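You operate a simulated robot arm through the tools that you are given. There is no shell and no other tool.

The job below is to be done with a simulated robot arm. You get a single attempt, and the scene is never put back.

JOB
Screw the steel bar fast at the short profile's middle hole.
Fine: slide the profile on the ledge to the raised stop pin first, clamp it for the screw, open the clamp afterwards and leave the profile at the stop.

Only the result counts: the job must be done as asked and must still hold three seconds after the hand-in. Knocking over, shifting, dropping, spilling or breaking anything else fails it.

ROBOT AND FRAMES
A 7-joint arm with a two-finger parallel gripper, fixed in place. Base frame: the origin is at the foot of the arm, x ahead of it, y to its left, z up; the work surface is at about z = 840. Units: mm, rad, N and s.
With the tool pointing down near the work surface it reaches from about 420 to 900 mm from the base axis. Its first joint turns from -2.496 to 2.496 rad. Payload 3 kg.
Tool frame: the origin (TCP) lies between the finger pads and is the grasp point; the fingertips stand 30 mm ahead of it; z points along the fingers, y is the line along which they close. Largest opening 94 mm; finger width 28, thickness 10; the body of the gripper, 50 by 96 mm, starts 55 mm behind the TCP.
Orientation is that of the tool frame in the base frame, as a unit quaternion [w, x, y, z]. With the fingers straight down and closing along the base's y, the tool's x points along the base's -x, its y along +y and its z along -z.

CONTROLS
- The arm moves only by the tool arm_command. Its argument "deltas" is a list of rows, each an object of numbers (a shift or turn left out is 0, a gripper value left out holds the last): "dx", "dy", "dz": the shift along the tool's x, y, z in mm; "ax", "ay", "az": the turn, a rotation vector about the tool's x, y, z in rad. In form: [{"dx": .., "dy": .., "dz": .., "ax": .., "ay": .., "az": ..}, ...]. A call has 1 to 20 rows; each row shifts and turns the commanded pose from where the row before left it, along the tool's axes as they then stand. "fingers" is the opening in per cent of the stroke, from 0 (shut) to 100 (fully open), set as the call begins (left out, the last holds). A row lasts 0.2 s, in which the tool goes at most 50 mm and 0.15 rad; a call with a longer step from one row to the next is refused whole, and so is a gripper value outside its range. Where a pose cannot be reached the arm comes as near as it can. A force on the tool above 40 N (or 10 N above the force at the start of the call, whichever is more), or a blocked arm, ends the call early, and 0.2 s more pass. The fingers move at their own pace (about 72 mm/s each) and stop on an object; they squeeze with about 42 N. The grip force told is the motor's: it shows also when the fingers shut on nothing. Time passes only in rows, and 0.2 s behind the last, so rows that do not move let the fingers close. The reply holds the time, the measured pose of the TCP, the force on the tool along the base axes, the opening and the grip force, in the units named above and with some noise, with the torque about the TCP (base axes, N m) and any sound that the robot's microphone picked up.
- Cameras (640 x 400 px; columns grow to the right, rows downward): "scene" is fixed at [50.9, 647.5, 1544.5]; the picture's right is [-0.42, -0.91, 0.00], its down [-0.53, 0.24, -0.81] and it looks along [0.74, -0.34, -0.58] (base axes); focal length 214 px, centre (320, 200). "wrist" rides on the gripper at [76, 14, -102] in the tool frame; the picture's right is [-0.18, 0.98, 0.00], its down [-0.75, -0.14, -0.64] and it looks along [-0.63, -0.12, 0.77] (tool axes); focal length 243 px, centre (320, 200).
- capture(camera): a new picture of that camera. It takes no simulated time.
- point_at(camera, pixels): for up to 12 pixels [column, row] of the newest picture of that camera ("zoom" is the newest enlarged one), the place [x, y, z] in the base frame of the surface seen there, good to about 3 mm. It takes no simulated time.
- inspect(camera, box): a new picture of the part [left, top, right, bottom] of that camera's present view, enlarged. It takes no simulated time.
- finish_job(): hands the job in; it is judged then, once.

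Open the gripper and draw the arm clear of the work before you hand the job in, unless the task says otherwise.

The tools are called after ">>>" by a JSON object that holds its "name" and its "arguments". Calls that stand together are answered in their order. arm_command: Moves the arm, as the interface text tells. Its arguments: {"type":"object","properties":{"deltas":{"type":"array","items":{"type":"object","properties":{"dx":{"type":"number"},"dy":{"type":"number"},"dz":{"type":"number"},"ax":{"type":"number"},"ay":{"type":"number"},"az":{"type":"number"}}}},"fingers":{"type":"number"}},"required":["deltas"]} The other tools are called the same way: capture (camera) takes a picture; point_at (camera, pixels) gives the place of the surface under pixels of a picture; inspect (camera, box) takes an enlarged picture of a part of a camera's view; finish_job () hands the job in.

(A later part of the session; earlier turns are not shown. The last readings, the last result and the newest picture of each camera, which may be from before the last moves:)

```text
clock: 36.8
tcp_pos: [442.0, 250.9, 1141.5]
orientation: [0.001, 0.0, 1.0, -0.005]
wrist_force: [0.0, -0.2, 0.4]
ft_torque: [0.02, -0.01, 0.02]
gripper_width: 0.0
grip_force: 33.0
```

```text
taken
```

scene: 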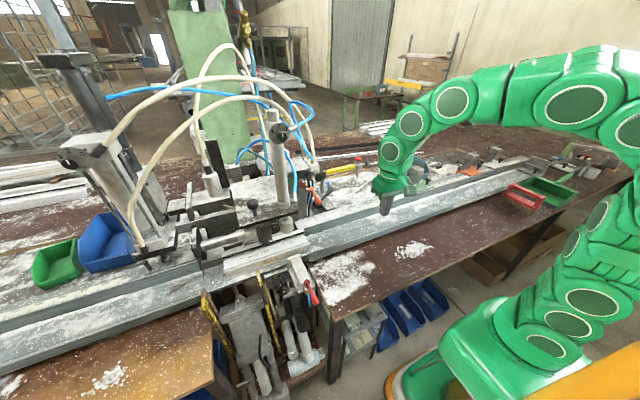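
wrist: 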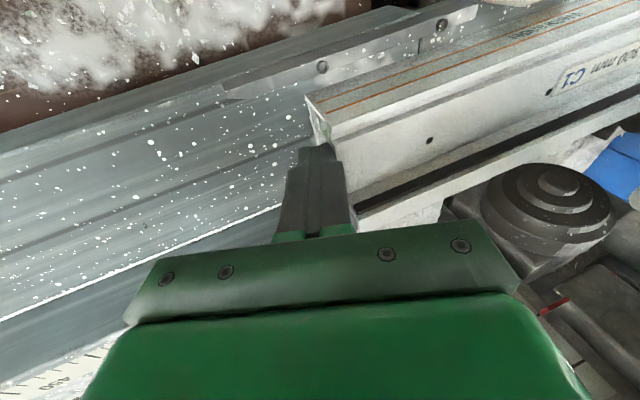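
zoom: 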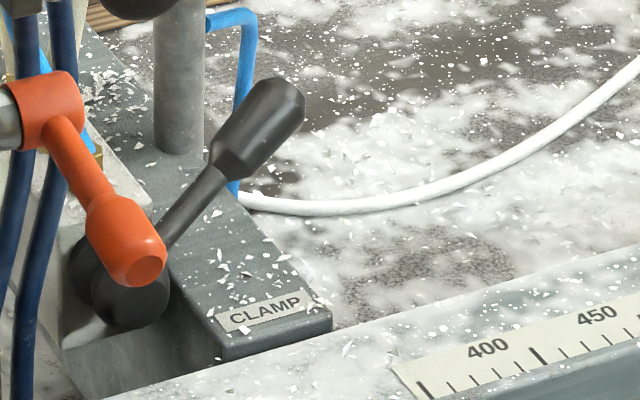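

>>> {"name": "inspect", "arguments": {"camera": "scene", "box": [310, 180, 360, 215]}}

>>> {"name": "point_at", "arguments": {"camera": "zoom", "pixels": [[140, 300], [90, 270], [190, 205], [215, 175], [235, 145], [265, 110], [290, 95], [260, 315], [230, 290], [230, 340], [180, 140], [90, 340]]}}

```text
11.43 times, centred on (335, 198) of scene
```

zoom: 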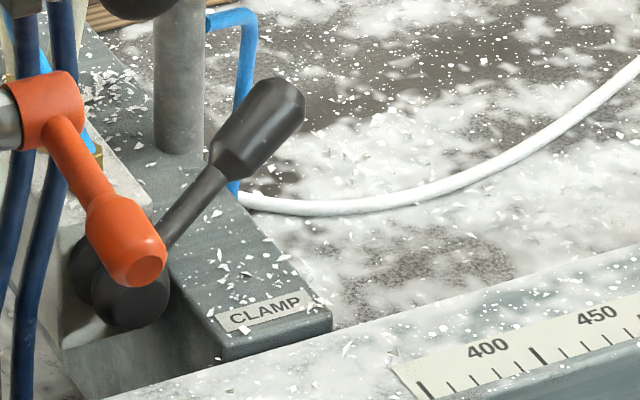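

```text
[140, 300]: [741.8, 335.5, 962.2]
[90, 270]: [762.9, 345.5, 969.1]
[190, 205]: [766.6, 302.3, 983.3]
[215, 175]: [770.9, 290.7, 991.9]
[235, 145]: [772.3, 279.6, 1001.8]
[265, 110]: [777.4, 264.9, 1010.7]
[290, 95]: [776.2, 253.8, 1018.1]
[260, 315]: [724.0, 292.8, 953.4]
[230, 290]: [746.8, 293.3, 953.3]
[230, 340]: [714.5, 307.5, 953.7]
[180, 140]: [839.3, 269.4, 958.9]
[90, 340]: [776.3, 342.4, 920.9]
```

The CLAMP lever's handle runs from its pivot near [759,340,958] up to its end at [776,254,1018]. I bring the closed fingers to its right side, with the tool's top leaning toward −y, well clear of the yellow arm at x≥830.

>>> {"name": "arm_command", "arguments": {"deltas": [{"dx": -45, "dy": -15}, {"dx": -45, "dy": -15}, {"dx": -45, "dy": -15}, {"dx": -45, "dy": -15}, {"dx": -45}, {"dx": -45}, {"dx": -40}, {"ax": -0.15}, {"ax": -0.15}, {"ax": -0.15}]}}

>>> {"name": "capture", "arguments": {"camera": "scene"}}

>>> {"name": "capture", "arguments": {"camera": "wrist"}}

```text
clock: 39.0
tcp_pos: [754.6, 192.8, 1145.7]
orientation: [0.003, -0.002, 0.975, 0.221]
wrist_force: [0.6, -0.4, 0.2]
ft_torque: [0.05, -0.02, 0.02]
gripper_width: 0.0
grip_force: 32.9
```

```text
taken
```

scene: 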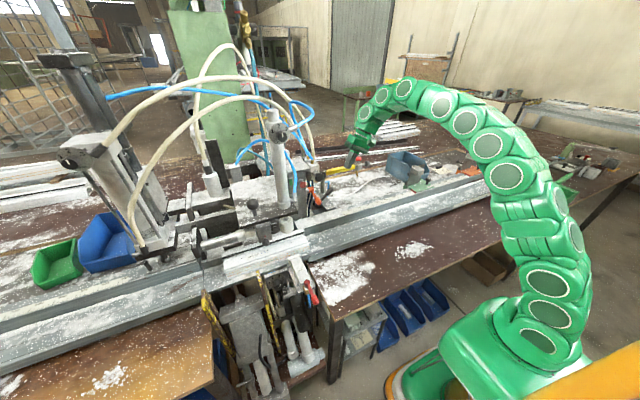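

```text
taken
```

wrist: 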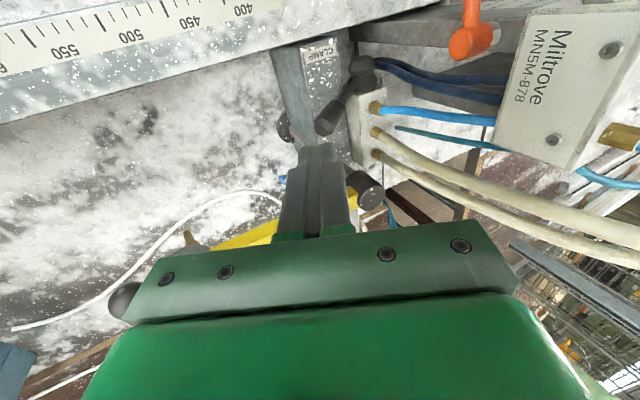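

This view shows the hoses from the CLAMP valve and the "Miltrove MN5M-878" block. I zoom in to trace them.

>>> {"name": "inspect", "arguments": {"camera": "wrist", "box": [270, 30, 450, 220]}}

>>> {"name": "inspect", "arguments": {"camera": "wrist", "box": [440, 0, 640, 260]}}

>>> {"name": "inspect", "arguments": {"camera": "wrist", "box": [270, 30, 400, 150]}}

```text
2.11 times, centred on (360, 125) of wrist
```

zoom: 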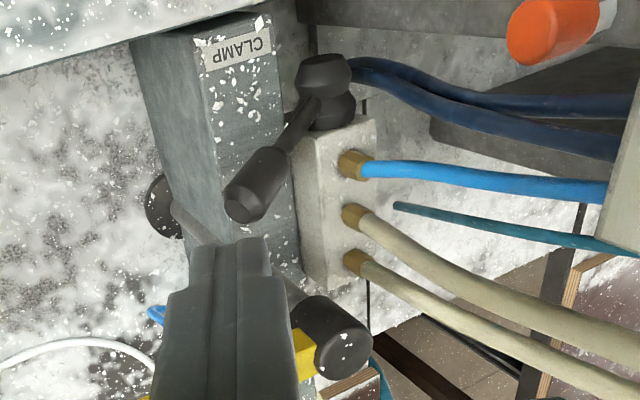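

```text
1.54 times, centred on (540, 130) of wrist
```

zoom: 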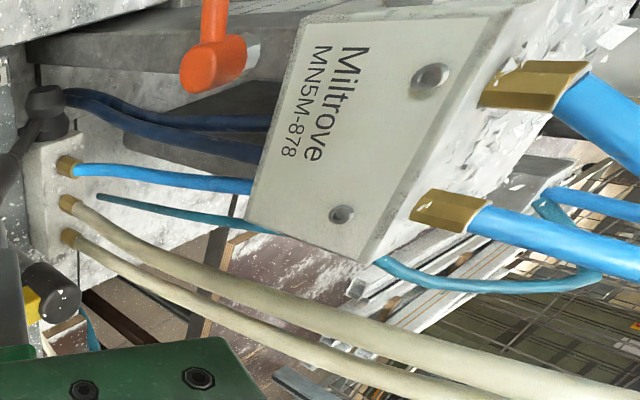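

```text
3.33 times, centred on (335, 90) of wrist
```

zoom: 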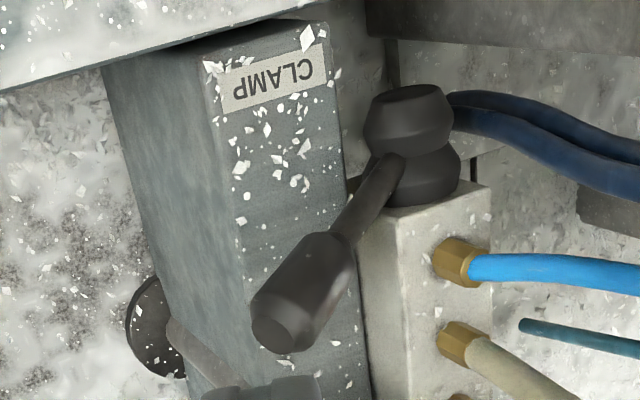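

The lever pivots about x on the front of its valve block. I lower the closed fingers beside the lever's end, to about [766,212,1015].

>>> {"name": "arm_command", "arguments": {"deltas": [{"dx": -2.9, "dy": -9.8, "dz": 31.6}, {"dx": -2.9, "dy": -9.8, "dz": 31.6}, {"dx": -2.9, "dy": -9.8, "dz": 31.6}, {"dx": -2.9, "dy": -9.8, "dz": 31.6}]}}

>>> {"name": "inspect", "arguments": {"camera": "wrist", "box": [220, 0, 480, 240]}}

>>> {"name": "inspect", "arguments": {"camera": "scene", "box": [300, 140, 400, 220]}}

```text
clock: 40.0
tcp_pos: [763.7, 209.1, 1013.6]
orientation: [0.002, -0.001, 0.976, 0.22]
wrist_force: [0.5, 0.4, -0.3]
ft_torque: [0.02, 0.03, -0.02]
gripper_width: 0.2
grip_force: 33.3
```

```text
1.67 times, centred on (350, 120) of wrist
```

zoom: 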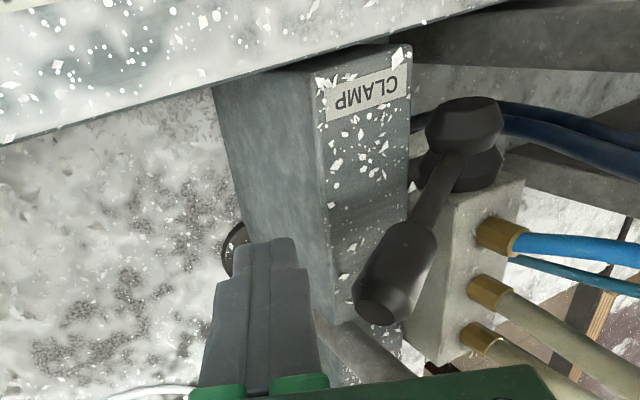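

```text
5.00 times, centred on (350, 180) of scene
```

zoom: 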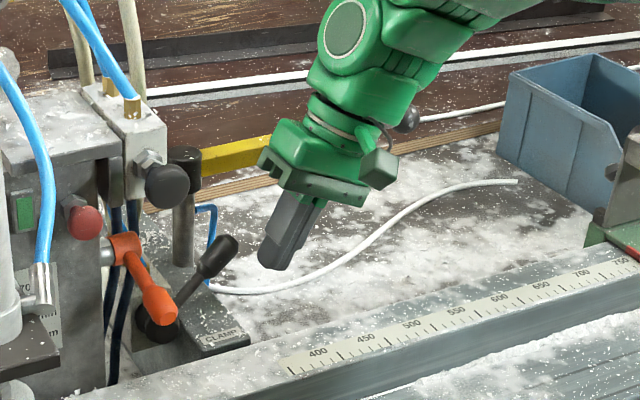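

The fingers are to the right of the handle's end. I push +y in 5 mm steps and watch the force and sound.

>>> {"name": "arm_command", "arguments": {"deltas": [{"dy": 4.5, "dz": 2.15}, {"dy": 4.5, "dz": 2.15}, {"dy": 4.5, "dz": 2.15}, {"dy": 4.5, "dz": 2.15}, {"dy": 4.5, "dz": 2.15}, {"dy": 4.5, "dz": 2.15}]}}

>>> {"name": "inspect", "arguments": {"camera": "wrist", "box": [220, 0, 480, 240]}}

>>> {"name": "inspect", "arguments": {"camera": "scene", "box": [300, 140, 400, 220]}}

```text
clock: 41.4
tcp_pos: [765.8, 234.1, 1013.5]
orientation: [0.0, 0.002, 0.976, 0.217]
wrist_force: [-9.2, -10.5, 0.5]
ft_torque: [-0.1, 0.07, 0.01]
gripper_width: 0.1
grip_force: 33.1
stopped in row 6: the force on the tool passed its limit at 46 N (the readings are from after the stop); the commanded pose is now the measured one
```

```text
1.67 times, centred on (350, 120) of wrist
```

zoom: 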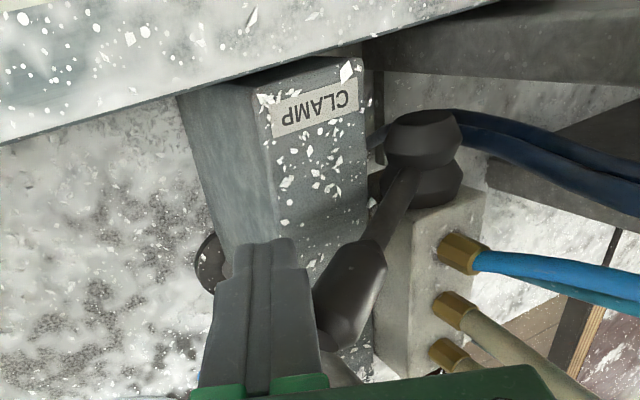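

```text
5.00 times, centred on (350, 180) of scene
```

zoom: 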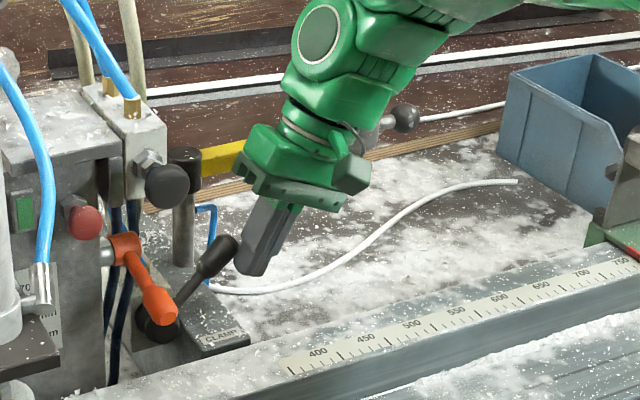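

The lever did not yield to +y (46 N), so that is its end stop that way. I back off, rise, and try pressing the handle down from above.

>>> {"name": "arm_command", "arguments": {"deltas": [{"dy": -18, "dz": -8.6}, {"dy": 12, "dz": -25}, {"dy": 12, "dz": -25}, {"dy": 18, "dz": 8.6, "dx": -4}, {"dy": 18, "dz": 8.6, "dx": -4}]}}

>>> {"name": "inspect", "arguments": {"camera": "wrist", "box": [220, 0, 480, 240]}}

>>> {"name": "inspect", "arguments": {"camera": "scene", "box": [300, 140, 400, 220]}}

```text
clock: 42.6
tcp_pos: [774.9, 256.9, 1068.5]
orientation: [0.003, 0.0, 0.976, 0.218]
wrist_force: [-0.1, -0.1, -0.7]
ft_torque: [-0.01, 0.0, 0.02]
gripper_width: 0.3
grip_force: 32.9
```

```text
1.67 times, centred on (350, 120) of wrist
```

zoom: 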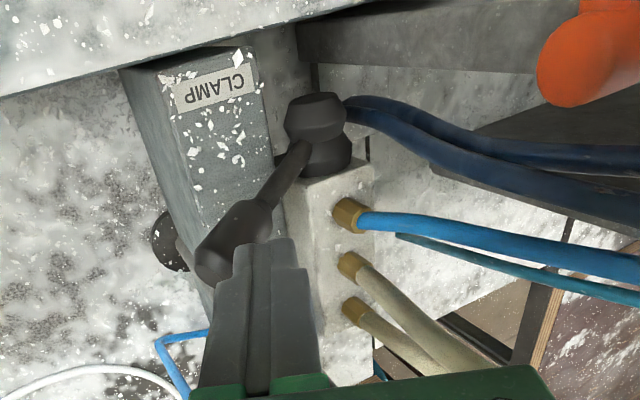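

```text
5.00 times, centred on (350, 180) of scene
```

zoom: 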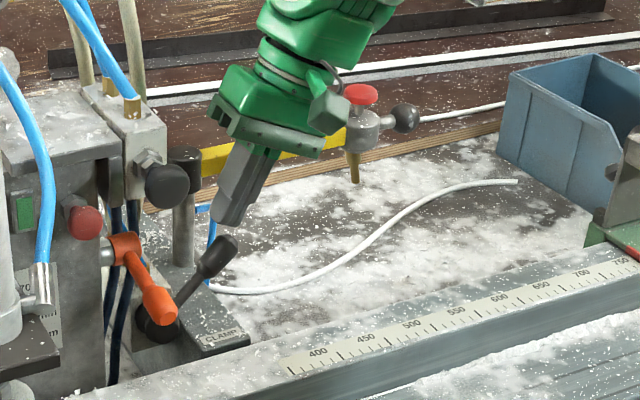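

The tips are above the handle. I press straight down in 4 mm steps.

>>> {"name": "arm_command", "arguments": {"deltas": [{"dy": -1.72, "dz": 3.6}, {"dy": -1.72, "dz": 3.6}, {"dy": -1.72, "dz": 3.6}, {"dy": -1.72, "dz": 3.6}, {"dy": -1.72, "dz": 3.6}, {"dy": -1.72, "dz": 3.6}, {"dy": -1.72, "dz": 3.6}, {"dy": -1.72, "dz": 3.6}]}}

>>> {"name": "inspect", "arguments": {"camera": "wrist", "box": [220, 0, 480, 240]}}

>>> {"name": "inspect", "arguments": {"camera": "scene", "box": [220, 140, 380, 260]}}

```text
clock: 44.1
tcp_pos: [773.7, 254.7, 1048.9]
orientation: [0.005, 0.0, 0.976, 0.219]
wrist_force: [-9.1, -4.9, 19.4]
ft_torque: [-0.12, 0.11, -0.01]
gripper_width: 0.0
grip_force: 33.0
stopped in row 7: the force on the tool passed its limit at 48 N (the readings are from after the stop); the commanded pose is now the measured one
```

```text
1.67 times, centred on (350, 120) of wrist
```

zoom: 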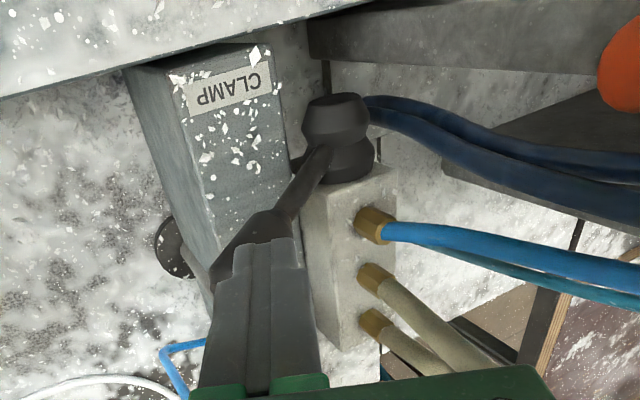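

```text
3.33 times, centred on (300, 200) of scene
```

zoom: 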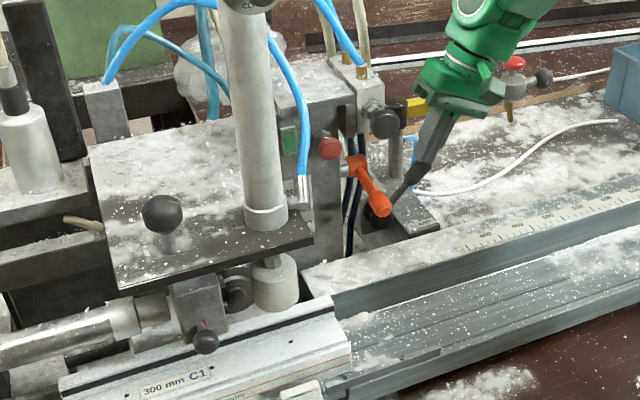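

Pressing down is also blocked (48 N) and no sound came. In both tries there was a side force in x, so the lever may swing about another axis. I lift off and measure the hub more carefully.

>>> {"name": "arm_command", "arguments": {"deltas": [{"dy": 4.3, "dz": -9}, {"dy": 13, "dz": -27}, {"dy": -36, "dz": -17}]}}

>>> {"name": "inspect", "arguments": {"camera": "wrist", "box": [240, 20, 400, 160]}}

>>> {"name": "inspect", "arguments": {"camera": "scene", "box": [305, 175, 355, 215]}}

```text
clock: 44.9
tcp_pos: [772.8, 213.9, 1087.6]
orientation: [0.005, 0.001, 0.976, 0.219]
wrist_force: [-0.3, -0.4, -0.1]
ft_torque: [-0.02, -0.01, -0.01]
gripper_width: 0.2
grip_force: 32.9
```

```text
2.86 times, centred on (320, 90) of wrist
```

zoom: 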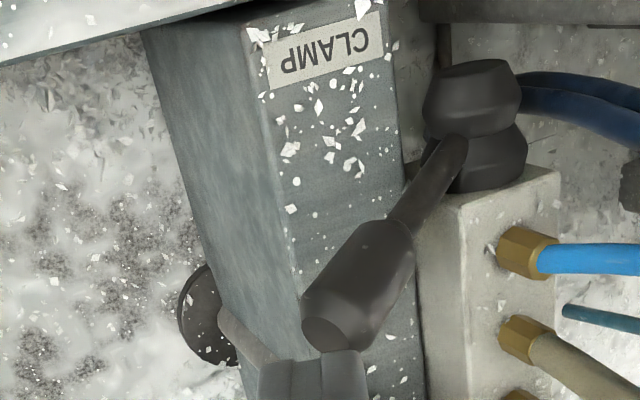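

```text
10.00 times, centred on (330, 195) of scene
```

zoom: 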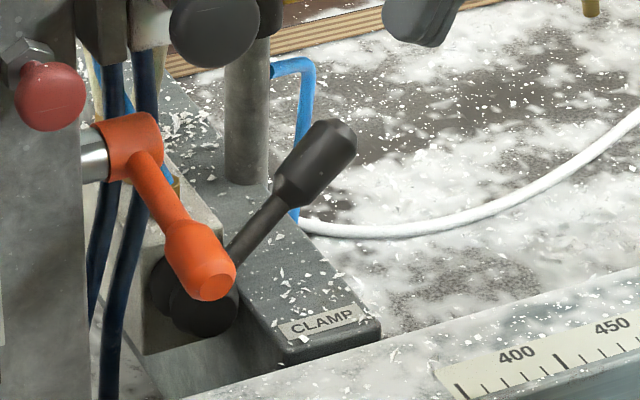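

>>> {"name": "capture", "arguments": {"camera": "wrist"}}

>>> {"name": "point_at", "arguments": {"camera": "wrist", "pixels": [[374, 48], [374, 60], [384, 76], [367, 72], [353, 92], [334, 114], [325, 134], [390, 86], [376, 110], [362, 110], [340, 35], [330, 90]]}}

>>> {"name": "point_at", "arguments": {"camera": "zoom", "pixels": [[205, 315], [170, 290], [240, 250], [265, 215], [300, 180], [330, 150], [345, 135], [150, 340], [260, 160], [205, 285], [210, 265], [150, 160]]}}

```text
taken
```

wrist: 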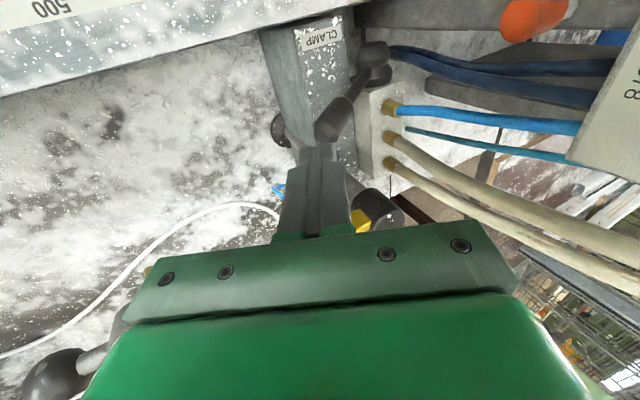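

```text
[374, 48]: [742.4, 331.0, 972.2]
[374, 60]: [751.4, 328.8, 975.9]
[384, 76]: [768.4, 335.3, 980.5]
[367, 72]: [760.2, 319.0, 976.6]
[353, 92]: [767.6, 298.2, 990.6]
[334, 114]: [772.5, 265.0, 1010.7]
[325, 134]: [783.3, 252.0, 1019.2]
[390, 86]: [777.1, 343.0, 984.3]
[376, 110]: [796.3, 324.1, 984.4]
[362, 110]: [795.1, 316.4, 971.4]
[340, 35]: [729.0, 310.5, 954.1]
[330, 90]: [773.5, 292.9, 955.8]
```

```text
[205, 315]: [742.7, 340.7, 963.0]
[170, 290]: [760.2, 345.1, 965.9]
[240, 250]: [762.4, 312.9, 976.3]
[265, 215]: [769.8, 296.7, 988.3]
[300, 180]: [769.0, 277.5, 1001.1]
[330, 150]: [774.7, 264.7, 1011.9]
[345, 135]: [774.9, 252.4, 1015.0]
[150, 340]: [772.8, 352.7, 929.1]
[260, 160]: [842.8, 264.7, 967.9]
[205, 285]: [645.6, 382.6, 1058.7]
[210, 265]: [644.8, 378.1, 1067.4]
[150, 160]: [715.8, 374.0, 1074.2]
```

The hub is a spool along x, so the lever should turn in the y–z plane; perhaps my contact was just too abrupt and tripped the limit. I go back beside the handle's end and push slowly with 1 mm rows.

>>> {"name": "arm_command", "arguments": {"deltas": [{"dy": -5.4, "dz": -2.6}, {"dy": -16, "dz": 33.5}, {"dy": -16, "dz": 33.5}, {"dy": 9, "dz": 4.3}, {"dy": 3, "dz": 1.4}]}}

>>> {"name": "inspect", "arguments": {"camera": "wrist", "box": [220, 0, 480, 240]}}

```text
clock: 46.1
tcp_pos: [774.2, 223.0, 1014.5]
orientation: [0.004, 0.001, 0.975, 0.22]
wrist_force: [-0.5, 0.0, -1.0]
ft_torque: [-0.02, -0.01, -0.02]
gripper_width: 0.1
grip_force: 33.3
```

```text
1.67 times, centred on (350, 120) of wrist
```

zoom: 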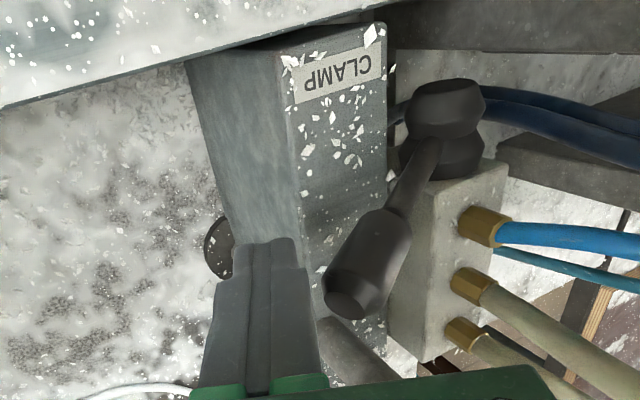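

Contact is about 8 mm away. I push slowly.

>>> {"name": "arm_command", "arguments": {"deltas": [{"dy": 2.7, "dz": 1.3}, {"dy": 2.7, "dz": 1.3}, {"dy": 0.9, "dz": 0.43}, {"dy": 0.9, "dz": 0.43}, {"dy": 0.9, "dz": 0.43}, {"dy": 0.9, "dz": 0.43}, {"dy": 0.9, "dz": 0.43}, {"dy": 0.9, "dz": 0.43}]}}

```text
clock: 47.9
tcp_pos: [775.2, 232.5, 1014.6]
orientation: [0.006, 0.001, 0.976, 0.219]
wrist_force: [2.6, -29.0, -0.2]
ft_torque: [-0.28, -0.02, -0.3]
gripper_width: 0.0
grip_force: 32.3
```

A steady 29 N does not move it either; that direction is blocked. I retreat up, turn the gripper 90° so the fingers close along x, to grip the handle and feel in which direction it is free.

>>> {"name": "arm_command", "arguments": {"deltas": [{"dy": -9, "dz": -4.3}, {"dy": -14, "dz": -6.6}, {"dy": 17, "dz": -36}, {"dy": 17, "dz": -36}, {"dy": 17, "dz": -36}, {"ax": 0.15, "dz": -20}, {"ax": 0.15}, {"ax": 0.145}], "fingers": 0}}

>>> {"name": "arm_command", "arguments": {"deltas": [{"az": -0.143}, {"az": -0.143}, {"az": -0.143}, {"az": -0.143}, {"az": -0.143}, {"az": -0.143}, {"az": -0.143}, {"az": -0.143}, {"az": -0.143}, {"az": -0.143}, {"az": -0.143}, {"ay": -0.14}, {"ay": -0.14}], "fingers": 55}}

>>> {"name": "capture", "arguments": {"camera": "wrist"}}

>>> {"name": "capture", "arguments": {"camera": "scene"}}

```text
clock: 49.7
tcp_pos: [774.0, 200.1, 1153.0]
orientation: [0.006, 0.003, 1.0, -0.002]
wrist_force: [0.3, 0.7, 0.3]
ft_torque: [-0.02, 0.02, 0.04]
gripper_width: 0.0
grip_force: 32.8
```

```text
clock: 52.5
tcp_pos: [772.7, 199.4, 1150.4]
orientation: [-0.102, 0.7, -0.7, -0.095]
wrist_force: [0.2, -0.6, -0.1]
ft_torque: [0.01, -0.01, 0.02]
gripper_width: 51.8
grip_force: 0.1
```

```text
taken
```

wrist: 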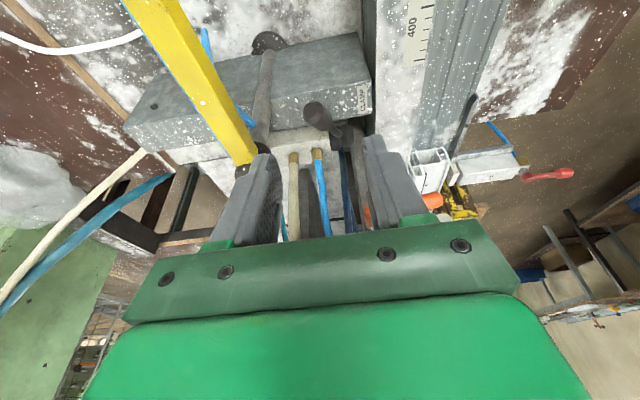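

```text
taken
```

scene: 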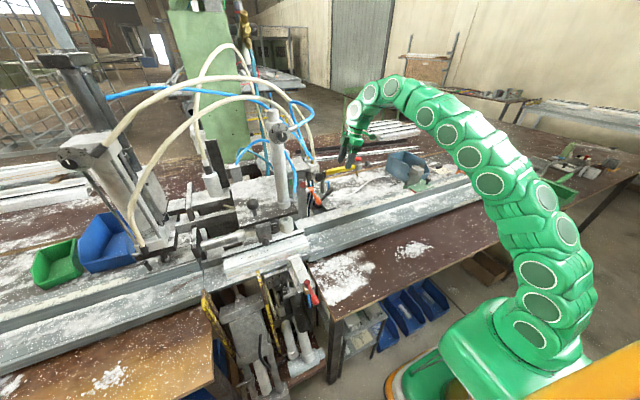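

I see the lever from the right side now at (325,115). Zoom to judge the hub.

>>> {"name": "inspect", "arguments": {"camera": "wrist", "box": [220, 40, 420, 230]}}

>>> {"name": "inspect", "arguments": {"camera": "wrist", "box": [280, 80, 380, 160]}}

```text
2.11 times, centred on (320, 135) of wrist
```

zoom: 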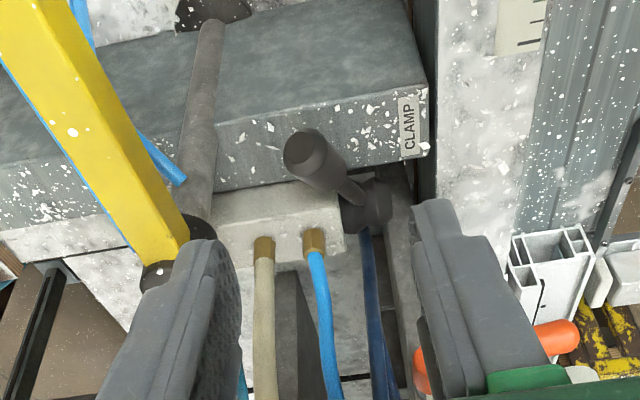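

```text
5.00 times, centred on (330, 120) of wrist
```

zoom: 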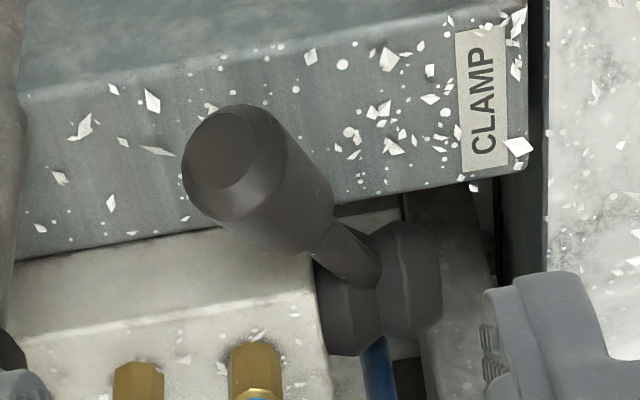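

The hub's spool is on the valve's front and the lever leaves between its discs. I grip the handle: lean the tool slightly toward −x to clear the yellow arm's post, and go to a pre-grasp above the handle.

>>> {"name": "arm_command", "arguments": {"deltas": [{"ax": 0.1}, {"ax": 0.1}, {"dx": -7.8, "dy": 8.2, "dz": 28.8}, {"dx": -7.8, "dy": 8.2, "dz": 28.8}, {"dx": -7.8, "dy": 8.2, "dz": 28.8}], "fingers": 55}}

>>> {"name": "capture", "arguments": {"camera": "wrist"}}

>>> {"name": "inspect", "arguments": {"camera": "scene", "box": [300, 140, 380, 210]}}

```text
clock: 53.7
tcp_pos: [764.8, 247.4, 1072.7]
orientation: [0.171, -0.687, 0.706, 0.023]
wrist_force: [0.0, -0.5, -0.9]
ft_torque: [0.01, 0.0, -0.03]
gripper_width: 51.8
grip_force: 0.0
```

```text
taken
```

wrist: 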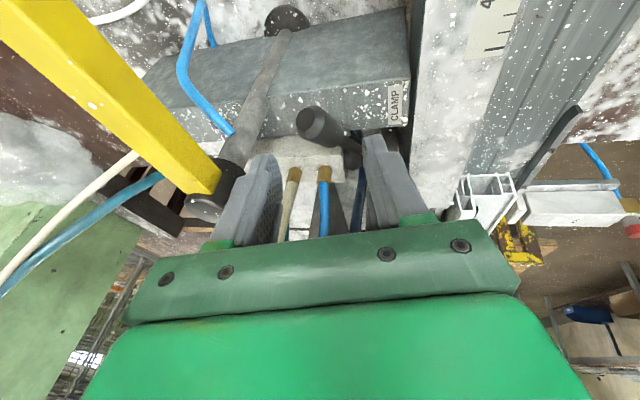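

```text
5.71 times, centred on (340, 175) of scene
```

zoom: 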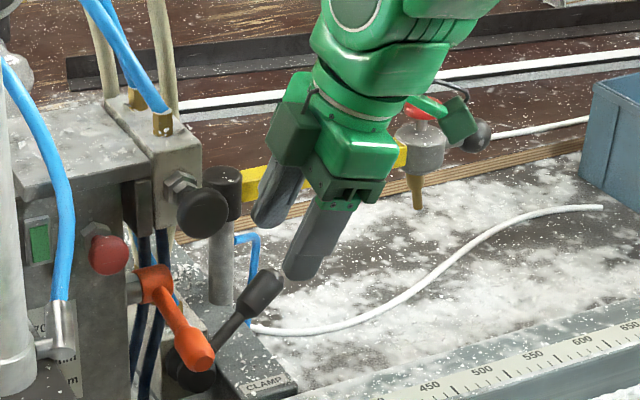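

The handle lies centred between the fingers (317,120). I descend along the tool axis by 60 mm and close.

>>> {"name": "arm_command", "arguments": {"deltas": [{"dz": 20}, {"dz": 20}, {"dz": 10}, {"dz": 10}]}}

>>> {"name": "capture", "arguments": {"camera": "wrist"}}

>>> {"name": "inspect", "arguments": {"camera": "scene", "box": [300, 140, 380, 210]}}

```text
clock: 54.7
tcp_pos: [779.1, 264.4, 1015.0]
orientation: [0.169, -0.687, 0.707, 0.024]
wrist_force: [-0.6, 0.0, -0.5]
ft_torque: [-0.02, -0.02, 0.0]
gripper_width: 51.6
grip_force: 0.2
```

```text
taken
```

wrist: 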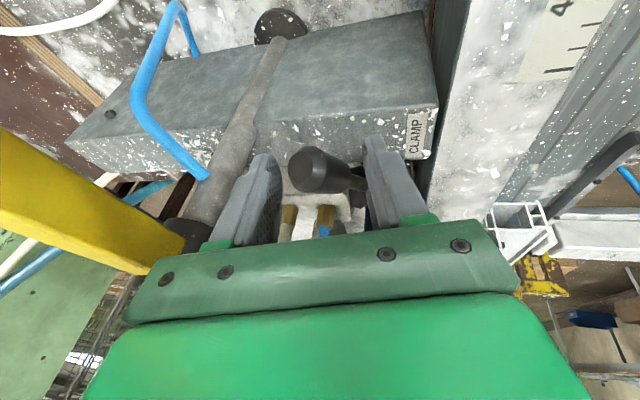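

```text
5.71 times, centred on (340, 175) of scene
```

zoom: 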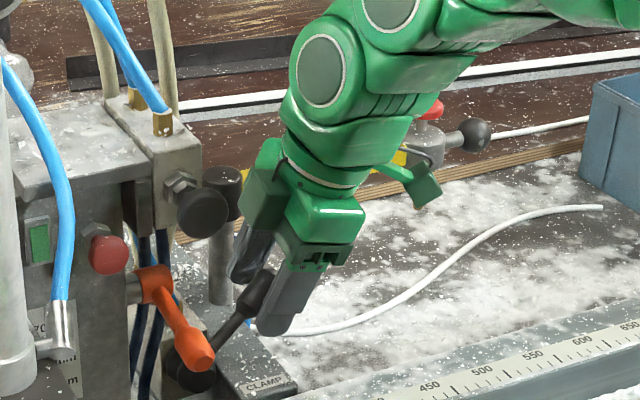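

The handle is between the fingers. I close on it.

>>> {"name": "arm_command", "arguments": {"deltas": [{}, {}, {}, {}], "fingers": 0}}

>>> {"name": "inspect", "arguments": {"camera": "scene", "box": [300, 140, 380, 210]}}

```text
clock: 55.7
tcp_pos: [777.2, 264.7, 1014.0]
orientation: [0.17, -0.686, 0.707, 0.024]
wrist_force: [-12.3, -1.4, -0.2]
ft_torque: [-0.51, 0.62, 0.97]
gripper_width: 33.6
grip_force: 45.0
```

```text
5.71 times, centred on (340, 175) of scene
```

zoom: 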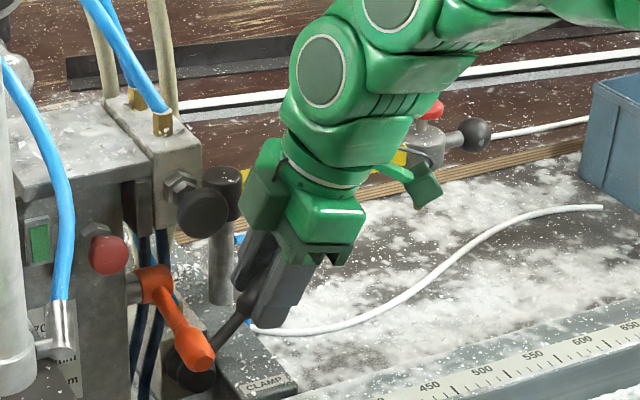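

Gripped (33.6 mm wide handle). I try moving it along the arc upward and toward +y, 1 mm rows.

>>> {"name": "arm_command", "arguments": {"deltas": [{"dx": -0.75, "dy": -0.14, "dz": -0.65}, {"dx": -0.75, "dy": -0.14, "dz": -0.65}, {"dx": -0.75, "dy": -0.14, "dz": -0.65}, {"dx": -0.75, "dy": -0.14, "dz": -0.65}]}}

```text
clock: 56.7
tcp_pos: [777.8, 265.7, 1016.2]
orientation: [0.168, -0.688, 0.706, 0.026]
wrist_force: [-8.4, -3.3, 8.3]
ft_torque: [-0.5, 0.6, 0.67]
gripper_width: 33.4
grip_force: 45.7
stopped in row 4: the force on the tool passed its limit at 41 N (the readings are from after the stop); the commanded pose is now the measured one
```

That direction resists at 41 N. Now the opposite direction, down along the arc.

>>> {"name": "arm_command", "arguments": {"deltas": [{"dx": 0.75, "dy": 0.14, "dz": 0.65}, {"dx": 0.75, "dy": 0.14, "dz": 0.65}, {"dx": 0.75, "dy": 0.14, "dz": 0.65}, {"dx": 0.75, "dy": 0.14, "dz": 0.65}, {"dx": 0.75, "dy": 0.14, "dz": 0.65}]}}

```text
clock: 57.6
tcp_pos: [778.5, 265.0, 1016.5]
orientation: [0.17, -0.687, 0.706, 0.025]
wrist_force: [-11.4, -3.5, 15.2]
ft_torque: [-0.33, 0.62, 0.8]
gripper_width: 33.2
grip_force: 45.2
stopped in row 4: the force on the tool passed its limit at 42 N (the readings are from after the stop); the commanded pose is now the measured one
```

Down is blocked as well. I test −x, toward the operator's side.

>>> {"name": "arm_command", "arguments": {"deltas": [{"dy": 0.98, "dz": -0.21}, {"dy": 0.98, "dz": -0.21}, {"dy": 0.98, "dz": -0.21}, {"dy": 0.98, "dz": -0.21}, {"dy": 0.98, "dz": -0.21}]}}

```text
clock: 58.8
tcp_pos: [773.1, 263.9, 1015.0]
orientation: [0.17, -0.687, 0.706, 0.025]
wrist_force: [-0.2, -18.9, 11.9]
ft_torque: [-1.29, 0.38, 0.41]
gripper_width: 32.2
grip_force: 44.9
```

It moved 5 mm in −x with no x force. I continue in −x.

>>> {"name": "arm_command", "arguments": {"deltas": [{"dy": 1.96, "dz": -0.42}, {"dy": 1.96, "dz": -0.42}, {"dy": 1.96, "dz": -0.42}, {"dy": 1.96, "dz": -0.42}]}}

>>> {"name": "inspect", "arguments": {"camera": "scene", "box": [300, 140, 380, 210]}}

```text
clock: 59.8
tcp_pos: [765.3, 262.6, 1016.4]
orientation: [0.17, -0.687, 0.706, 0.025]
wrist_force: [-1.7, -19.2, 12.7]
ft_torque: [-1.28, 0.52, 0.37]
gripper_width: 29.9
grip_force: 44.9
```

```text
5.71 times, centred on (340, 175) of scene
```

zoom: 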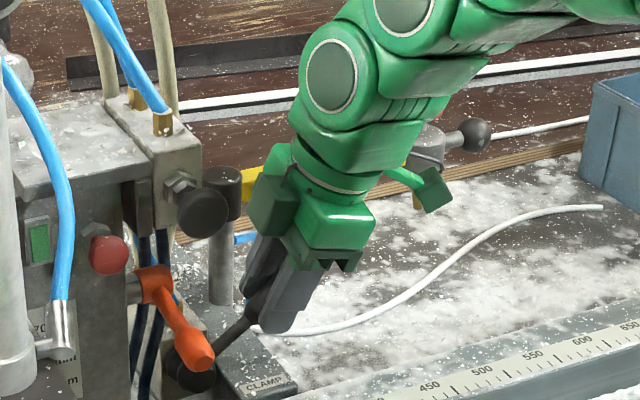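

The lever swings freely in −x: that is its direction. I follow, giving way a little to −y and up to relieve the side force.

>>> {"name": "arm_command", "arguments": {"deltas": [{"dx": 0.4, "dy": 1.87, "dz": -0.83}, {"dx": 0.4, "dy": 1.87, "dz": -0.83}, {"dx": 0.4, "dy": 1.87, "dz": -0.83}, {"dx": 0.4, "dy": 1.87, "dz": -0.83}]}}

>>> {"name": "inspect", "arguments": {"camera": "scene", "box": [230, 140, 370, 250]}}

>>> {"name": "capture", "arguments": {"camera": "wrist"}}

```text
clock: 60.8
tcp_pos: [755.8, 264.3, 1017.1]
orientation: [0.169, -0.688, 0.705, 0.027]
wrist_force: [-5.3, 5.5, 14.4]
ft_torque: [-0.47, 0.62, 0.43]
gripper_width: 26.8
grip_force: 45.0
```

```text
3.64 times, centred on (300, 195) of scene
```

zoom: 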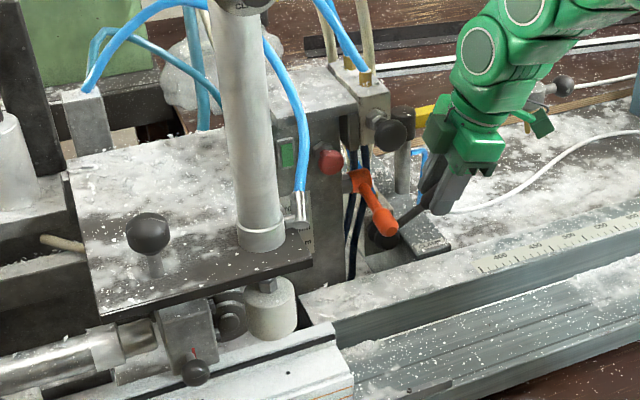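

```text
taken
```

wrist: 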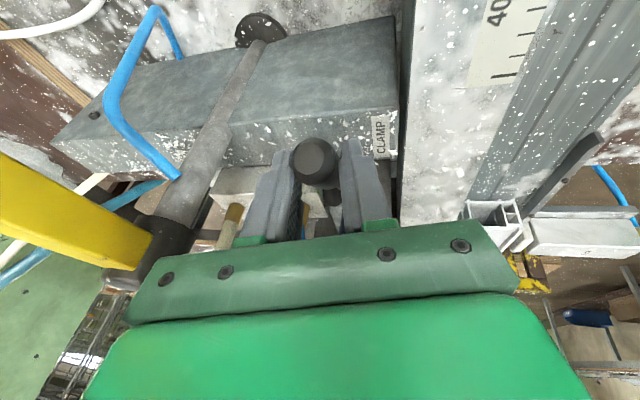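

The lever's now swung past the middle. I go on in −x along its arc.

>>> {"name": "arm_command", "arguments": {"deltas": [{"dx": -0.4, "dy": 2.39, "dz": -0.82}, {"dx": -0.4, "dy": 2.39, "dz": -0.82}, {"dx": -0.4, "dy": 2.39, "dz": -0.82}, {"dx": -0.4, "dy": 2.39, "dz": -0.82}]}}

>>> {"name": "inspect", "arguments": {"camera": "scene", "box": [230, 140, 370, 250]}}

```text
clock: 61.8
tcp_pos: [748.1, 262.2, 1017.6]
orientation: [0.171, -0.687, 0.706, 0.025]
wrist_force: [1.0, -13.6, 13.5]
ft_torque: [-0.52, 0.32, -0.29]
gripper_width: 24.4
grip_force: 44.8
```

```text
3.64 times, centred on (300, 195) of scene
```

zoom: 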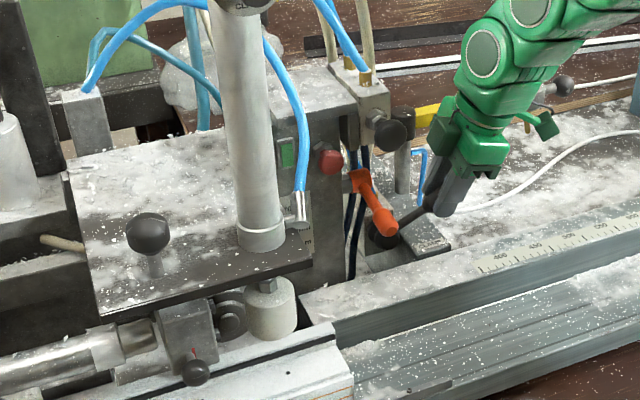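

The lever clearly pivots about a vertical axis. I follow its arc, turning the gripper along with it.

>>> {"name": "arm_command", "arguments": {"deltas": [{"dx": -0.3, "dy": 4.4, "dz": -0.88, "ax": 0.0164, "ay": 0.012, "az": 0.0564}, {"dx": -0.3, "dy": 4.4, "dz": -0.88, "ax": 0.0164, "ay": 0.012, "az": 0.0564}, {"dx": -0.3, "dy": 4.4, "dz": -0.88, "ax": 0.0164, "ay": 0.012, "az": 0.0564}, {"dx": -0.3, "dy": 4.4, "dz": -0.88, "ax": 0.0164, "ay": 0.012, "az": 0.0564}]}}

>>> {"name": "inspect", "arguments": {"camera": "scene", "box": [230, 140, 370, 250]}}

```text
clock: 62.8
tcp_pos: [730.1, 267.1, 1019.3]
orientation: [0.172, -0.597, 0.784, 0.004]
wrist_force: [19.5, -13.4, -8.6]
ft_torque: [-0.22, 0.24, 1.06]
gripper_width: 24.2
grip_force: 44.7
```

```text
3.64 times, centred on (300, 195) of scene
```

zoom: 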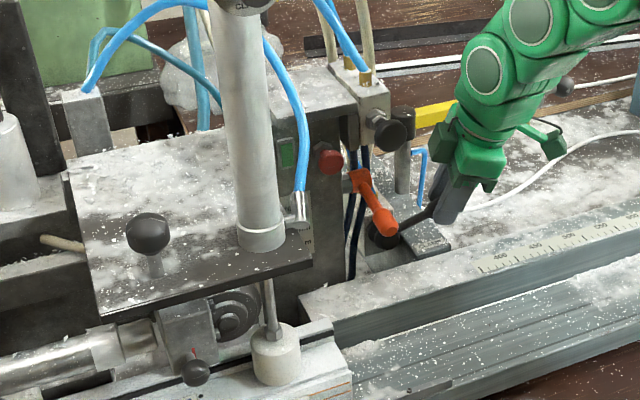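

The white foot has come down on the profile: the lever works. The x force of 19 N suggests its end stop, so I open the fingers and draw back up along the tool axis.

>>> {"name": "arm_command", "arguments": {"deltas": [{}, {}, {"dz": -15}, {"dz": -25}, {"dz": -30}], "fingers": 50}}

>>> {"name": "inspect", "arguments": {"camera": "scene", "box": [230, 140, 370, 250]}}

>>> {"name": "inspect", "arguments": {"camera": "scene", "box": [240, 210, 330, 270]}}

```text
clock: 64.0
tcp_pos: [710.3, 251.6, 1084.9]
orientation: [0.171, -0.597, 0.783, 0.004]
wrist_force: [-0.2, 0.4, -0.1]
ft_torque: [0.0, 0.01, -0.03]
gripper_width: 47.0
grip_force: 0.0
```

```text
3.64 times, centred on (300, 195) of scene
```

zoom: 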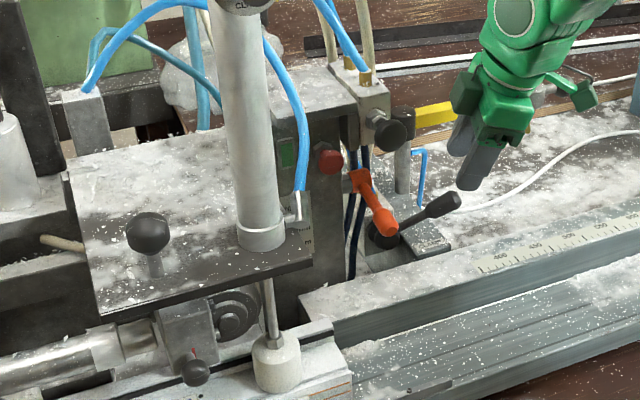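

```text
6.67 times, centred on (285, 240) of scene
```

zoom: 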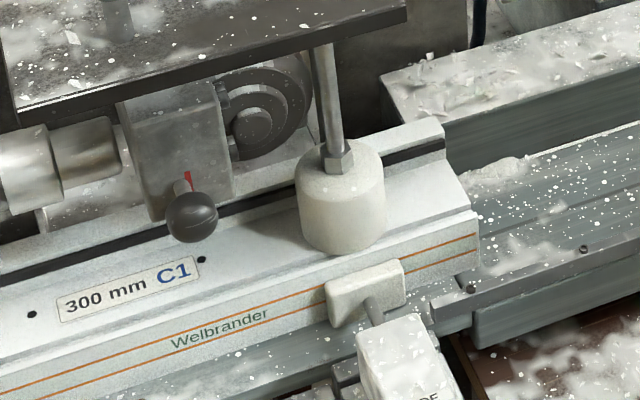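

Foot and the SIDE pad both now hold the profile. Next I must find the screw control. I lift, straighten the tool and turn it to look at the panel with the red/black knobs and green field.

>>> {"name": "arm_command", "arguments": {"deltas": [{"ax": -0.067, "ay": 0.0925, "dz": -20}, {"ax": -0.067, "ay": 0.0925, "dz": -30}, {"ax": -0.067, "ay": 0.0925, "dz": -30}, {"az": 0.144}, {"az": 0.144}, {"az": 0.144}, {"az": 0.144}, {"az": 0.144}]}}

>>> {"name": "inspect", "arguments": {"camera": "wrist", "box": [400, 60, 640, 260]}}

```text
clock: 65.8
tcp_pos: [697.4, 241.8, 1161.5]
orientation: [0.001, -0.286, 0.958, 0.0]
wrist_force: [0.5, 0.1, 0.4]
ft_torque: [0.0, 0.01, 0.01]
gripper_width: 47.1
grip_force: 0.1
```

```text
2.00 times, centred on (520, 160) of wrist
```

zoom: 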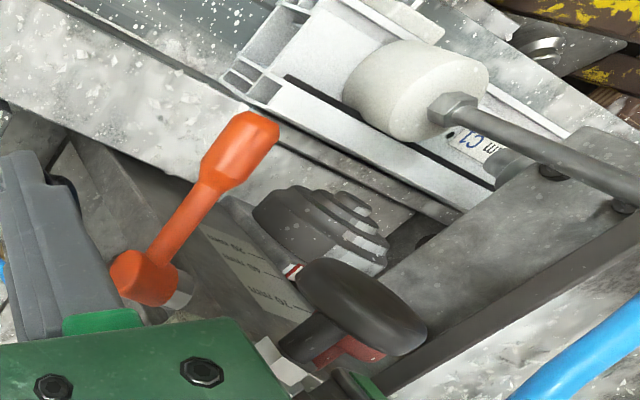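

The foot sits firmly on the profile. I back away and tilt to look at the panel front.

>>> {"name": "arm_command", "arguments": {"deltas": [{"dx": 28, "dy": 26, "dz": -3}, {"dx": 28, "dy": 26, "dz": -3}, {"dx": 28, "dy": 26, "dz": -3}, {"dx": 28, "dy": 26, "dz": -3}, {"dx": 28, "dy": 26, "dz": -3}, {"dx": 28, "dy": 26, "dz": -3}, {"ay": -0.14}, {"ay": -0.14}, {"ay": -0.14}, {"ay": -0.14}]}}

>>> {"name": "capture", "arguments": {"camera": "wrist"}}

>>> {"name": "inspect", "arguments": {"camera": "wrist", "box": [200, 100, 460, 260]}}

```text
clock: 68.0
tcp_pos: [471.4, 279.3, 1176.2]
orientation: [0.265, -0.276, 0.921, 0.08]
wrist_force: [-0.6, -0.4, 0.5]
ft_torque: [-0.01, -0.02, 0.01]
gripper_width: 46.9
grip_force: 0.0
```

```text
taken
```

wrist: 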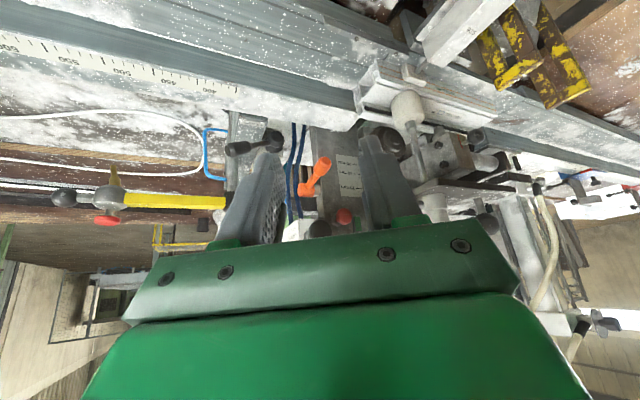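

```text
2.46 times, centred on (330, 180) of wrist
```

zoom: 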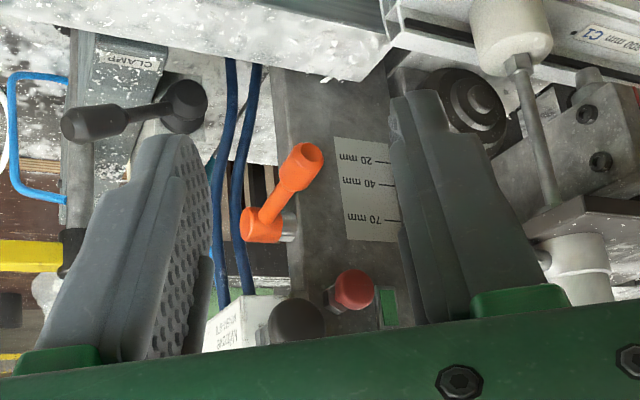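

>>> {"name": "inspect", "arguments": {"camera": "wrist", "box": [280, 150, 380, 235]}}

>>> {"name": "inspect", "arguments": {"camera": "wrist", "box": [400, 100, 520, 220]}}

>>> {"name": "inspect", "arguments": {"camera": "wrist", "box": [480, 150, 640, 320]}}

```text
4.71 times, centred on (330, 192) of wrist
```

zoom: 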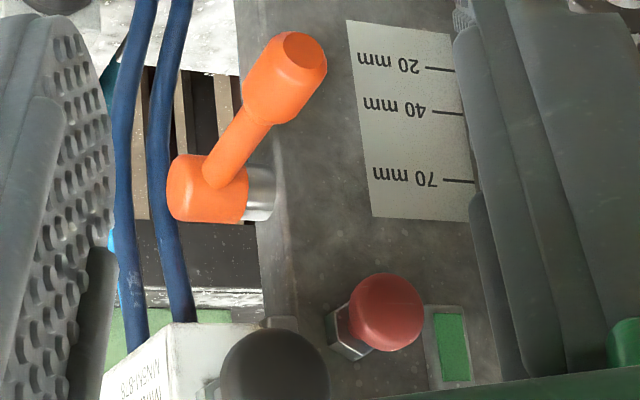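

```text
3.33 times, centred on (460, 160) of wrist
```

zoom: 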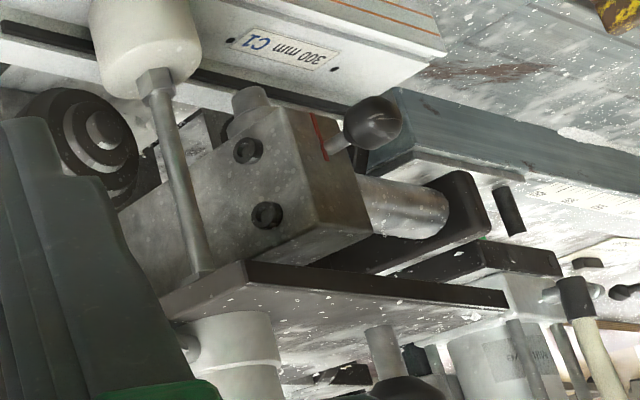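

```text
2.35 times, centred on (560, 235) of wrist
```

zoom: 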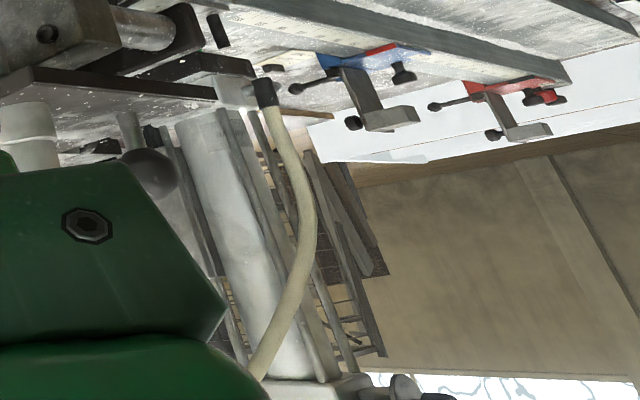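

The panel shows a red push knob with a green lamp, and a black push knob on the Miltrove valve block. I measure both and the hoses above them.

>>> {"name": "point_at", "arguments": {"camera": "wrist", "pixels": [[319, 229], [315, 226], [325, 229], [344, 216], [340, 214], [348, 216], [358, 222], [327, 160], [305, 232], [334, 222]]}}

>>> {"name": "inspect", "arguments": {"camera": "scene", "box": [280, 100, 350, 190]}}

>>> {"name": "point_at", "arguments": {"camera": "zoom", "pixels": [[320, 160], [270, 60], [390, 80], [350, 230], [330, 280], [380, 300], [400, 320], [300, 250], [370, 330], [260, 340], [200, 330]]}}

```text
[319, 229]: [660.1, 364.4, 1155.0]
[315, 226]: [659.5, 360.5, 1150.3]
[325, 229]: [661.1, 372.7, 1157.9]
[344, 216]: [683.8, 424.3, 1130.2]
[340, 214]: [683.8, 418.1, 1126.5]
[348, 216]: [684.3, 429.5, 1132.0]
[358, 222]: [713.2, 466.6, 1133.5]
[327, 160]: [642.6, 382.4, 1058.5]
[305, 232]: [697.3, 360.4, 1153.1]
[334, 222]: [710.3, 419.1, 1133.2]
```

```text
4.44 times, centred on (315, 145) of scene
```

zoom: 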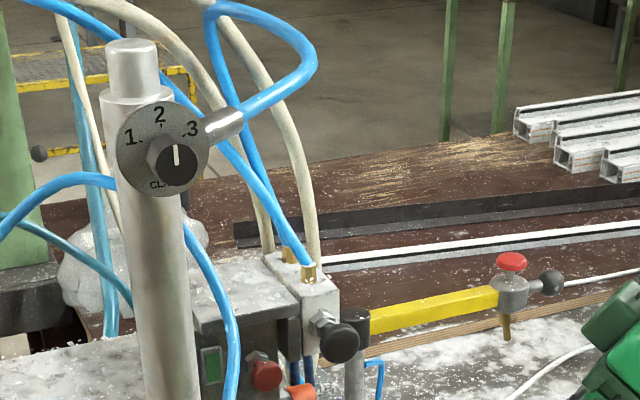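

```text
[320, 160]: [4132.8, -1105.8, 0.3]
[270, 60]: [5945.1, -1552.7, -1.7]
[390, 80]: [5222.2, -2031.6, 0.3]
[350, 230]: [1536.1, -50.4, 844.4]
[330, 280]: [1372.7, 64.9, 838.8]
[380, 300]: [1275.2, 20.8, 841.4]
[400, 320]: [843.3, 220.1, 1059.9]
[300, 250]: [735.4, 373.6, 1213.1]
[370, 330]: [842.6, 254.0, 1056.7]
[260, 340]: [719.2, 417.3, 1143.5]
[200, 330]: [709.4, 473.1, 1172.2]
```

Black knob face is at [660,371,1160], facing −x; the red one at [684,424,1132] beside a green lamp looks like stop/power. The orange lever looks like the height-setting clamp (pointer at 40 mm). I try the black push knob; first closing the fingers and moving in front of it.

>>> {"name": "arm_command", "arguments": {"deltas": [{"dx": -31.4, "dy": -0.85, "dz": 16.6}, {"dx": -31.4, "dy": -0.85, "dz": 16.6}, {"dx": -31.4, "dy": -0.85, "dz": 16.6}, {"dx": -31.4, "dy": -0.85, "dz": 16.6}, {"ax": 0.0555, "az": 0.089}, {"ax": 0.0555, "az": 0.089}, {"ax": 0.0555, "az": 0.089}], "fingers": 0}}

>>> {"name": "capture", "arguments": {"camera": "scene"}}

>>> {"name": "inspect", "arguments": {"camera": "scene", "box": [250, 110, 390, 220]}}

>>> {"name": "capture", "arguments": {"camera": "wrist"}}

```text
clock: 69.6
tcp_pos: [592.2, 353.6, 1193.2]
orientation: [0.276, -0.127, 0.952, 0.038]
wrist_force: [0.2, 0.3, -1.3]
ft_torque: [0.0, -0.01, -0.03]
gripper_width: 0.0
grip_force: 33.0
```

```text
taken
```

scene: 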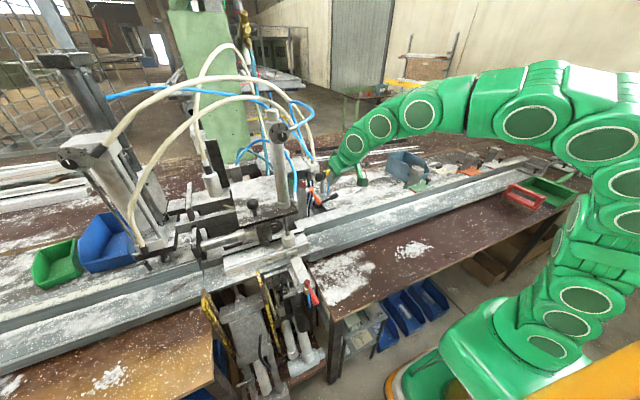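

```text
3.64 times, centred on (320, 165) of scene
```

zoom: 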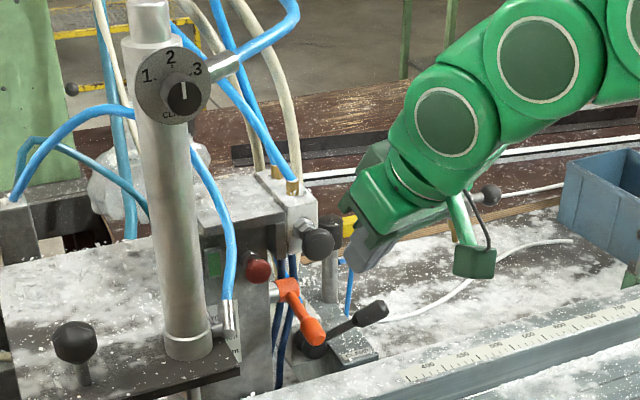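

```text
taken
```

wrist: 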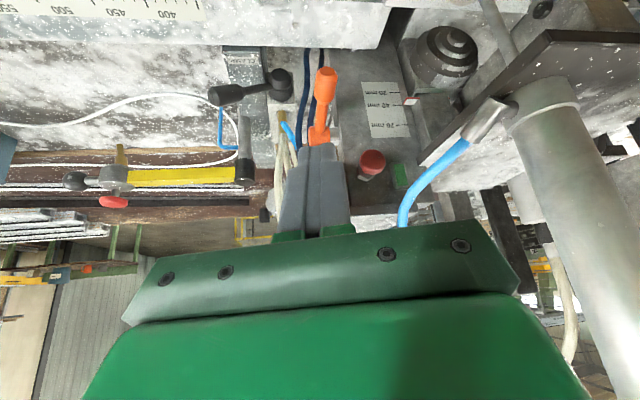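

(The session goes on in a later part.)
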